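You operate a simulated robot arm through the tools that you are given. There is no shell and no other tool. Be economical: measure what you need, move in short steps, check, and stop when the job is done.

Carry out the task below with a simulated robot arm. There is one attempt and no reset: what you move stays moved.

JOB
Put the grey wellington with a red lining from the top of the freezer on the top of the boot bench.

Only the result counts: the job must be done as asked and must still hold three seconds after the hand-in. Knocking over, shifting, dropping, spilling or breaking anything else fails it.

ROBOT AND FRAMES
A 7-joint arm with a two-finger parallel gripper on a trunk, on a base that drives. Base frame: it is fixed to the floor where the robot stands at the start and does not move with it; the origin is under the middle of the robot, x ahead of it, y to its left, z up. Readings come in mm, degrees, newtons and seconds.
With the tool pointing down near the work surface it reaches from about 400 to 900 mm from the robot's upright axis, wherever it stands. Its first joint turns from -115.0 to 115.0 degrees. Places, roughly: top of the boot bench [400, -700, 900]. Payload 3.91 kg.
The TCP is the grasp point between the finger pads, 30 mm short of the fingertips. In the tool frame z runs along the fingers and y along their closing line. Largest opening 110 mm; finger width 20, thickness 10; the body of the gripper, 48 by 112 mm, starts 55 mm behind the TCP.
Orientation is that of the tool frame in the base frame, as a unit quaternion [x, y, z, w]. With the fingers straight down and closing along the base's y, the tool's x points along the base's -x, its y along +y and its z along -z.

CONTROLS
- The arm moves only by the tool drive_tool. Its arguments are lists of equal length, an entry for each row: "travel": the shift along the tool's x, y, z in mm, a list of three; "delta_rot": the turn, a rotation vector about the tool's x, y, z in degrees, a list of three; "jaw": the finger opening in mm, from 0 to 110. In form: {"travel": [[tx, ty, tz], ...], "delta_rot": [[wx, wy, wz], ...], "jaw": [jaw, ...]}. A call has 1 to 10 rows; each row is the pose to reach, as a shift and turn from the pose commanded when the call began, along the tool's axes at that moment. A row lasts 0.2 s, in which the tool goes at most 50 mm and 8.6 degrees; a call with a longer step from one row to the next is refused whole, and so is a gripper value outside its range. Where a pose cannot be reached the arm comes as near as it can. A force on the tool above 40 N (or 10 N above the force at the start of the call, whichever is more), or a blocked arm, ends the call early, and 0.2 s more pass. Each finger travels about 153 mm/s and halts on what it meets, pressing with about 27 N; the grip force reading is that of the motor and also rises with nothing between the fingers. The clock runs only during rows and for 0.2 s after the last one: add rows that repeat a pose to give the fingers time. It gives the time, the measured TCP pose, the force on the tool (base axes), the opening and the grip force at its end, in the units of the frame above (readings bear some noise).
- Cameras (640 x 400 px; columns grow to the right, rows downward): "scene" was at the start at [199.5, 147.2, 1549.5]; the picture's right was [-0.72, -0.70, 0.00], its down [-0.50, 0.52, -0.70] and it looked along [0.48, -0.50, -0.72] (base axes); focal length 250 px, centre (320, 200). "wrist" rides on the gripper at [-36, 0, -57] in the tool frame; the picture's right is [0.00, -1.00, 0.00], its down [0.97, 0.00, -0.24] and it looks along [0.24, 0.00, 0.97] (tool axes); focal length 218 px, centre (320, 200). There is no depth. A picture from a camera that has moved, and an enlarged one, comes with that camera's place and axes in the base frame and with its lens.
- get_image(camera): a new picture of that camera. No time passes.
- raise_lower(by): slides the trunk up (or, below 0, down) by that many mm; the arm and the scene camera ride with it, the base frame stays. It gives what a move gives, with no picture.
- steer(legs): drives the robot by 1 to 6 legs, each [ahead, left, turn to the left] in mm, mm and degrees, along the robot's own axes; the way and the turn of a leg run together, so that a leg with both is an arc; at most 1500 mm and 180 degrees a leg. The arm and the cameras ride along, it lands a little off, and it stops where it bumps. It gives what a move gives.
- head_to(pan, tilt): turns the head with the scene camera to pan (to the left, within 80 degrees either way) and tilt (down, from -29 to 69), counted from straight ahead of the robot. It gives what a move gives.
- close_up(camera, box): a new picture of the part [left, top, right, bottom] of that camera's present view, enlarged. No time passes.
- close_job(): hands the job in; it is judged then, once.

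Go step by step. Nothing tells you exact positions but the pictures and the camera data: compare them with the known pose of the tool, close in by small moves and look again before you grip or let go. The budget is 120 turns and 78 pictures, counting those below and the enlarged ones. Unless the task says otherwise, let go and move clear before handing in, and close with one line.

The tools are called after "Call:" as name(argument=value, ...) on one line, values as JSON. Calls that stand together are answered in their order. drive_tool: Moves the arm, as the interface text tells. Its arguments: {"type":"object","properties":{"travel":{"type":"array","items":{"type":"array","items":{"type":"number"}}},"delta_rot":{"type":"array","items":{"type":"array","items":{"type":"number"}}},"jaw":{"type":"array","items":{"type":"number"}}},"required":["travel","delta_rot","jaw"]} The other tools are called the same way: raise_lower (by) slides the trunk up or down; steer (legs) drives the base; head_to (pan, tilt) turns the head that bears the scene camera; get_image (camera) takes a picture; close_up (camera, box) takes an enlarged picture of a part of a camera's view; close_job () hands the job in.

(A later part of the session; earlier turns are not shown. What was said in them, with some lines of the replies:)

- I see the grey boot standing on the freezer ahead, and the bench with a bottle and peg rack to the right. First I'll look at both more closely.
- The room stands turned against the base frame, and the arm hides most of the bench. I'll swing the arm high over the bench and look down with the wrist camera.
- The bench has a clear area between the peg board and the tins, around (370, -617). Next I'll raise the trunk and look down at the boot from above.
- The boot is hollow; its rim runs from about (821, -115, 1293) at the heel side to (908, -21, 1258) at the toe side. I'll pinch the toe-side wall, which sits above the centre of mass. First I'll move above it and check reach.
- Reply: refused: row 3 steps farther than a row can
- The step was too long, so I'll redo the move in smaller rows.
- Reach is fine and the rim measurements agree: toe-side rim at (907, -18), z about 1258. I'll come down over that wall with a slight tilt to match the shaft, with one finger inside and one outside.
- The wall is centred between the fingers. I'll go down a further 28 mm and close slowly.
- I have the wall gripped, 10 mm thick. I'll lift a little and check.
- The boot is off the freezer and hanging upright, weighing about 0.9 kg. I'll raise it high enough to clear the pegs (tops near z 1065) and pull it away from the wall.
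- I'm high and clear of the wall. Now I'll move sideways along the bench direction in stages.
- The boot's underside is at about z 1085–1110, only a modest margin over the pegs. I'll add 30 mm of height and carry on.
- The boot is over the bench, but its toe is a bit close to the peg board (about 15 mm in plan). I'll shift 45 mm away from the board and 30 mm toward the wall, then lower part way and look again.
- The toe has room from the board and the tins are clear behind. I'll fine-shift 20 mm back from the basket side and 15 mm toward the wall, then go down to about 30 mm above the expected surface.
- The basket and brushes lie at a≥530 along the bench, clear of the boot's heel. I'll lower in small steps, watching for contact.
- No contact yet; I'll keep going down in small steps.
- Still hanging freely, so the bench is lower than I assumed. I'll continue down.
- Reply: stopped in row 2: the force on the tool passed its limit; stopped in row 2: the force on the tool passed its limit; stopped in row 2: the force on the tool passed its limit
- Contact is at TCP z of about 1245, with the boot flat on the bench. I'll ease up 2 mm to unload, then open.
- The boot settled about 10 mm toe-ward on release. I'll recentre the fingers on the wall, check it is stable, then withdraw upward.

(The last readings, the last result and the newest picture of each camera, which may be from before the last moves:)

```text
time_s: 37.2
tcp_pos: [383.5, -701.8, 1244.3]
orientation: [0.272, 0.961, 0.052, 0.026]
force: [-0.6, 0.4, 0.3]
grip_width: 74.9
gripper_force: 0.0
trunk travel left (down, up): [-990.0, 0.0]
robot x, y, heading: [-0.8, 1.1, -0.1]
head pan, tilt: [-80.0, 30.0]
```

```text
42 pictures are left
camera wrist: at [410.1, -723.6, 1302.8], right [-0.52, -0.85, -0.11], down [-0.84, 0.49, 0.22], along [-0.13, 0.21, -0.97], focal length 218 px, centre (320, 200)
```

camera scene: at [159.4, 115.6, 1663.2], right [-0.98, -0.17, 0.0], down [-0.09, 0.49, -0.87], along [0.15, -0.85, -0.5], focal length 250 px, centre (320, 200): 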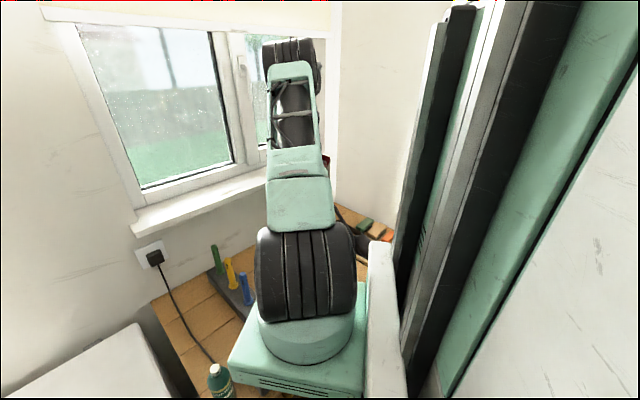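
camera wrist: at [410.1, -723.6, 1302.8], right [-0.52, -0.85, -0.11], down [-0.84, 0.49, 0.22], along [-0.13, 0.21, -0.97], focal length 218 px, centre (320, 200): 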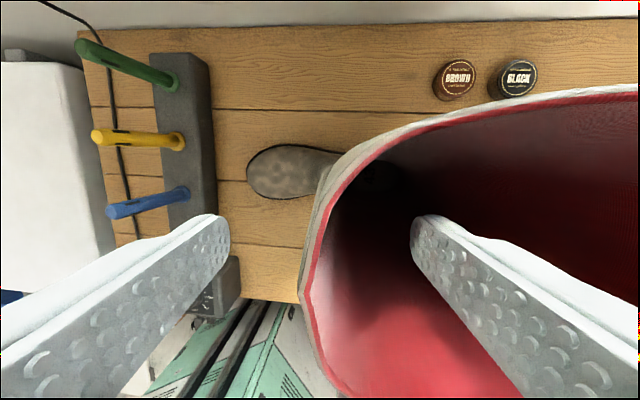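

Nothing is touching and the boot looks steady. I'll withdraw straight up.

Call:
drive_tool(travel=[[0, 2, -20], [0, 5, -45], [0, 10, -85], [0, 15, -125], [0, 20, -165], [0, 20, -165]], delta_rot=[[0, 0, 0], [0, 0, 0], [0, 0, 0], [0, 0, 0], [0, 0, 0], [0, 0, 0]], jaw=[75, 75, 75, 75, 75, 75])

Call:
get_image(camera="wrist")

```text
time_s: 38.6
tcp_pos: [380.8, -694.6, 1411.1]
orientation: [0.272, 0.961, 0.052, 0.027]
force: [0.0, -0.4, 1.0]
grip_width: 75.0
gripper_force: 0.1
trunk travel left (down, up): [-990.0, 0.0]
robot x, y, heading: [-0.0, 0.7, 0.0]
head pan, tilt: [-80.0, 30.0]
```

```text
41 pictures are left
camera wrist: at [407.4, -718.3, 1469.9], right [-0.52, -0.85, -0.11], down [-0.84, 0.49, 0.22], along [-0.13, 0.21, -0.97], focal length 218 px, centre (320, 200)
```

wrist: 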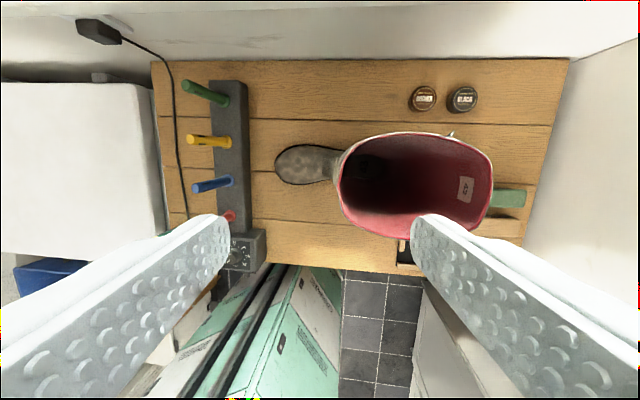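

The boot stands upright on the bench. I'll move the arm away and confirm with the scene camera.

Call:
drive_tool(travel=[[10, 40, -10], [20, 85, -15], [30, 130, -20], [40, 175, -20], [50, 220, -20], [60, 265, -20], [70, 310, -20], [75, 355, -20], [80, 400, -20], [80, 440, -20]], delta_rot=[[0, 0, 0], [0, 0, 0], [0, 0, 0], [0, 0, 0], [0, 0, 0], [0, 0, 0], [0, 0, 0], [0, 0, 0], [0, 0, 0], [0, 0, 0]], jaw=[75, 75, 75, 75, 75, 75, 75, 75, 75, 75])

Call:
head_to(pan=-70, tilt=38)

Call:
get_image(camera="scene")

Call:
get_image(camera="wrist")

```text
time_s: 40.8
tcp_pos: [538.7, -282.5, 1477.0]
orientation: [0.273, 0.96, 0.053, 0.027]
force: [0.9, 0.1, -0.5]
grip_width: 75.3
gripper_force: 0.0
trunk travel left (down, up): [-990.0, 0.0]
robot x, y, heading: [-0.7, 1.9, -0.1]
head pan, tilt: [-80.0, 30.0]
```

```text
time_s: 41.5
tcp_pos: [539.9, -282.9, 1476.3]
orientation: [0.272, 0.961, 0.052, 0.027]
force: [-0.3, -0.4, 0.4]
grip_width: 75.2
gripper_force: 0.0
trunk travel left (down, up): [-990.0, 0.0]
robot x, y, heading: [1.4, -1.7, 0.1]
head pan, tilt: [-70.0, 38.0]
```

```text
40 pictures are left
camera scene: at [172.9, 124.5, 1651.0], right [-0.94, -0.34, 0.0], down [-0.21, 0.58, -0.79], along [0.27, -0.74, -0.62], focal length 250 px, centre (320, 200)
```

scene: 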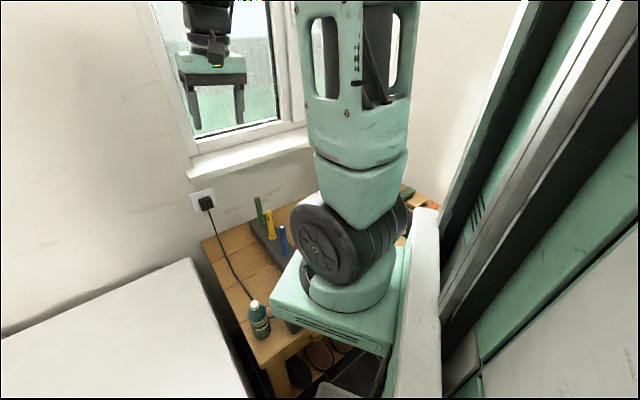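

```text
39 pictures are left
camera wrist: at [565.1, -306.4, 1535.5], right [-0.52, -0.85, -0.11], down [-0.84, 0.49, 0.22], along [-0.13, 0.21, -0.97], focal length 218 px, centre (320, 200)
```

wrist: 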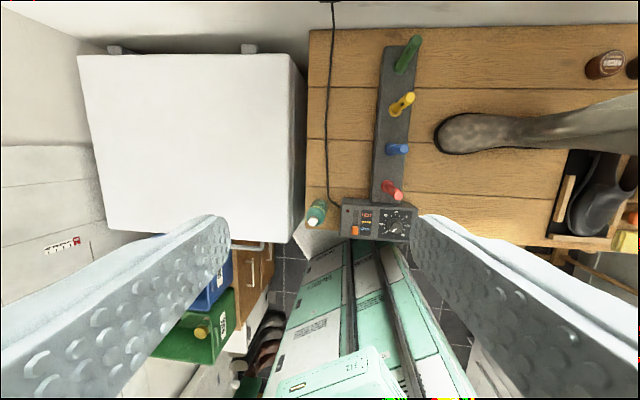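

Call:
close_up(camera="wrist", box=[420, 40, 640, 260])

Call:
drive_tool(travel=[[0, -40, -5], [0, -80, -10], [0, -120, -15], [0, -120, -15], [0, -120, -15]], delta_rot=[[7, 0, 0], [15, 0, 0], [23, 0, 0], [30, 0, 0], [30, 0, 0]], jaw=[75, 75, 75, 75, 75])

Call:
get_image(camera="wrist")

```text
1.82 times, centred on (530, 150) of wrist
camera zoom: at [565.1, -306.4, 1535.5], right [-0.52, -0.85, -0.11], down [-0.84, 0.49, 0.22], along [-0.13, 0.21, -0.97], focal length 397 px, centre (-62, 291)
```

zoom: 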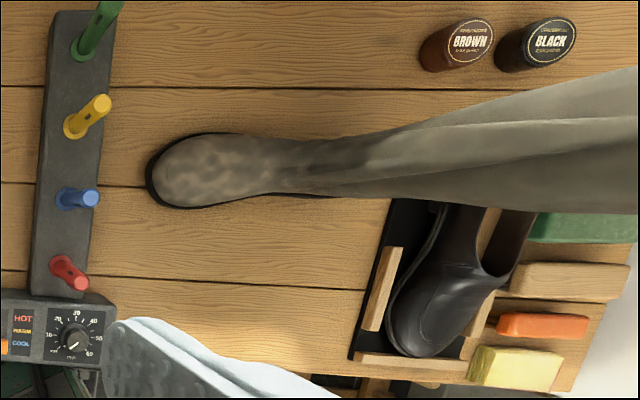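

```text
time_s: 42.7
tcp_pos: [478.4, -386.7, 1480.7]
orientation: [0.27, 0.941, -0.199, -0.045]
force: [-0.4, -0.2, -0.5]
grip_width: 74.9
gripper_force: 0.1
trunk travel left (down, up): [-990.0, 0.0]
robot x, y, heading: [2.8, 1.3, -0.1]
head pan, tilt: [-70.0, 38.0]
```

```text
37 pictures are left
camera wrist: at [519.6, -384.3, 1534.7], right [-0.49, -0.78, 0.4], down [-0.78, 0.59, 0.2], along [-0.39, -0.21, -0.9], focal length 218 px, centre (320, 200)
```

wrist: 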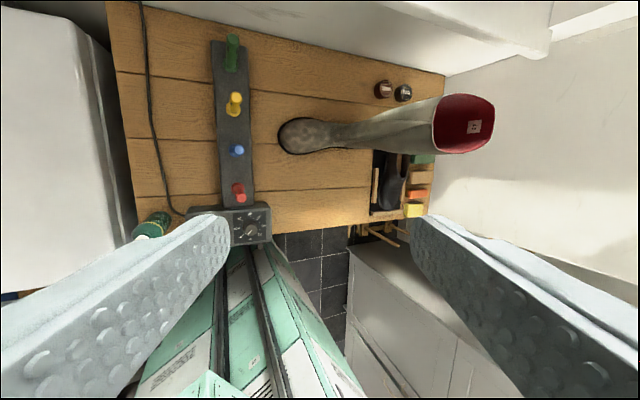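

The boot stands near the shoe tray at the bench's front right. I'll look at the heel from the robot side to make sure it isn't touching the tray.

Call:
drive_tool(travel=[[19, -30, 16], [38, -61, 33], [57, -91, 49], [76, -122, 65], [96, -152, 82], [115, -183, 98], [134, -213, 114], [153, -244, 131], [172, -274, 147], [172, -274, 147]], delta_rot=[[0, -4, 0], [0, -8, 0], [0, -12, 0], [0, -16, 0], [0, -20, 0], [0, -24, 0], [0, -28, 0], [0, -32, 0], [0, -36, 0], [0, -36, 0]], jaw=[75, 75, 75, 75, 75, 75, 75, 75, 75, 75])

Call:
get_image(camera="wrist")

```text
time_s: 44.9
tcp_pos: [182.8, -559.8, 1453.1]
orientation: [0.185, 0.912, -0.275, 0.241]
force: [0.9, -0.1, -0.3]
grip_width: 74.9
gripper_force: 0.1
trunk travel left (down, up): [-990.0, 0.0]
robot x, y, heading: [0.7, -2.4, 0.1]
head pan, tilt: [-70.0, 38.0]
```

```text
36 pictures are left
camera wrist: at [193.5, -533.6, 1515.8], right [-0.47, -0.78, 0.41], down [-0.87, 0.34, -0.35], along [0.13, -0.52, -0.84], focal length 218 px, centre (320, 200)
```

wrist: 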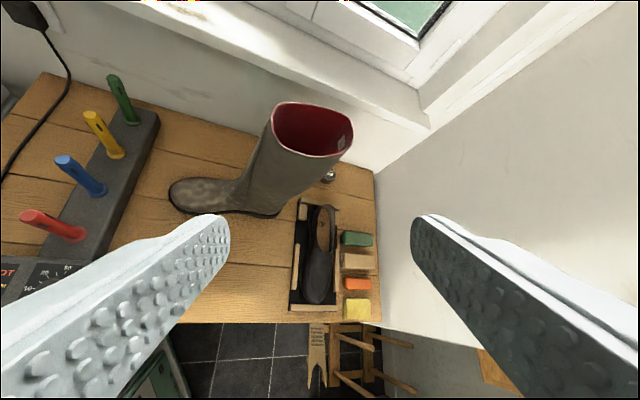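

Call:
close_up(camera="wrist", box=[150, 80, 390, 320])

```text
1.67 times, centred on (270, 200) of wrist
camera zoom: at [193.5, -533.6, 1515.8], right [-0.47, -0.78, 0.41], down [-0.87, 0.34, -0.35], along [0.13, -0.52, -0.84], focal length 364 px, centre (403, 200)
```

zoom: 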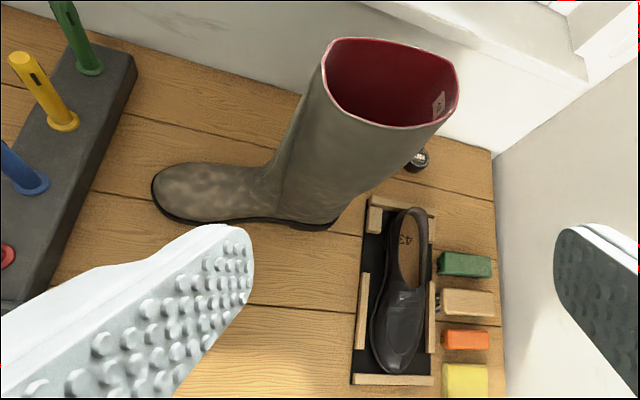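

The boot stands flat on the bench, clear of the tray, the peg board and the tins. The gripper is open and well away, so I'm handing in.

Call:
close_job()

```text
The job is handed in.
```

The grey wellington with the red lining is now standing upright on top of the boot bench. It isn't touching the peg board, the tins or the shoe tray, and I saw nothing else out of place. The gripper is open and clear of it.
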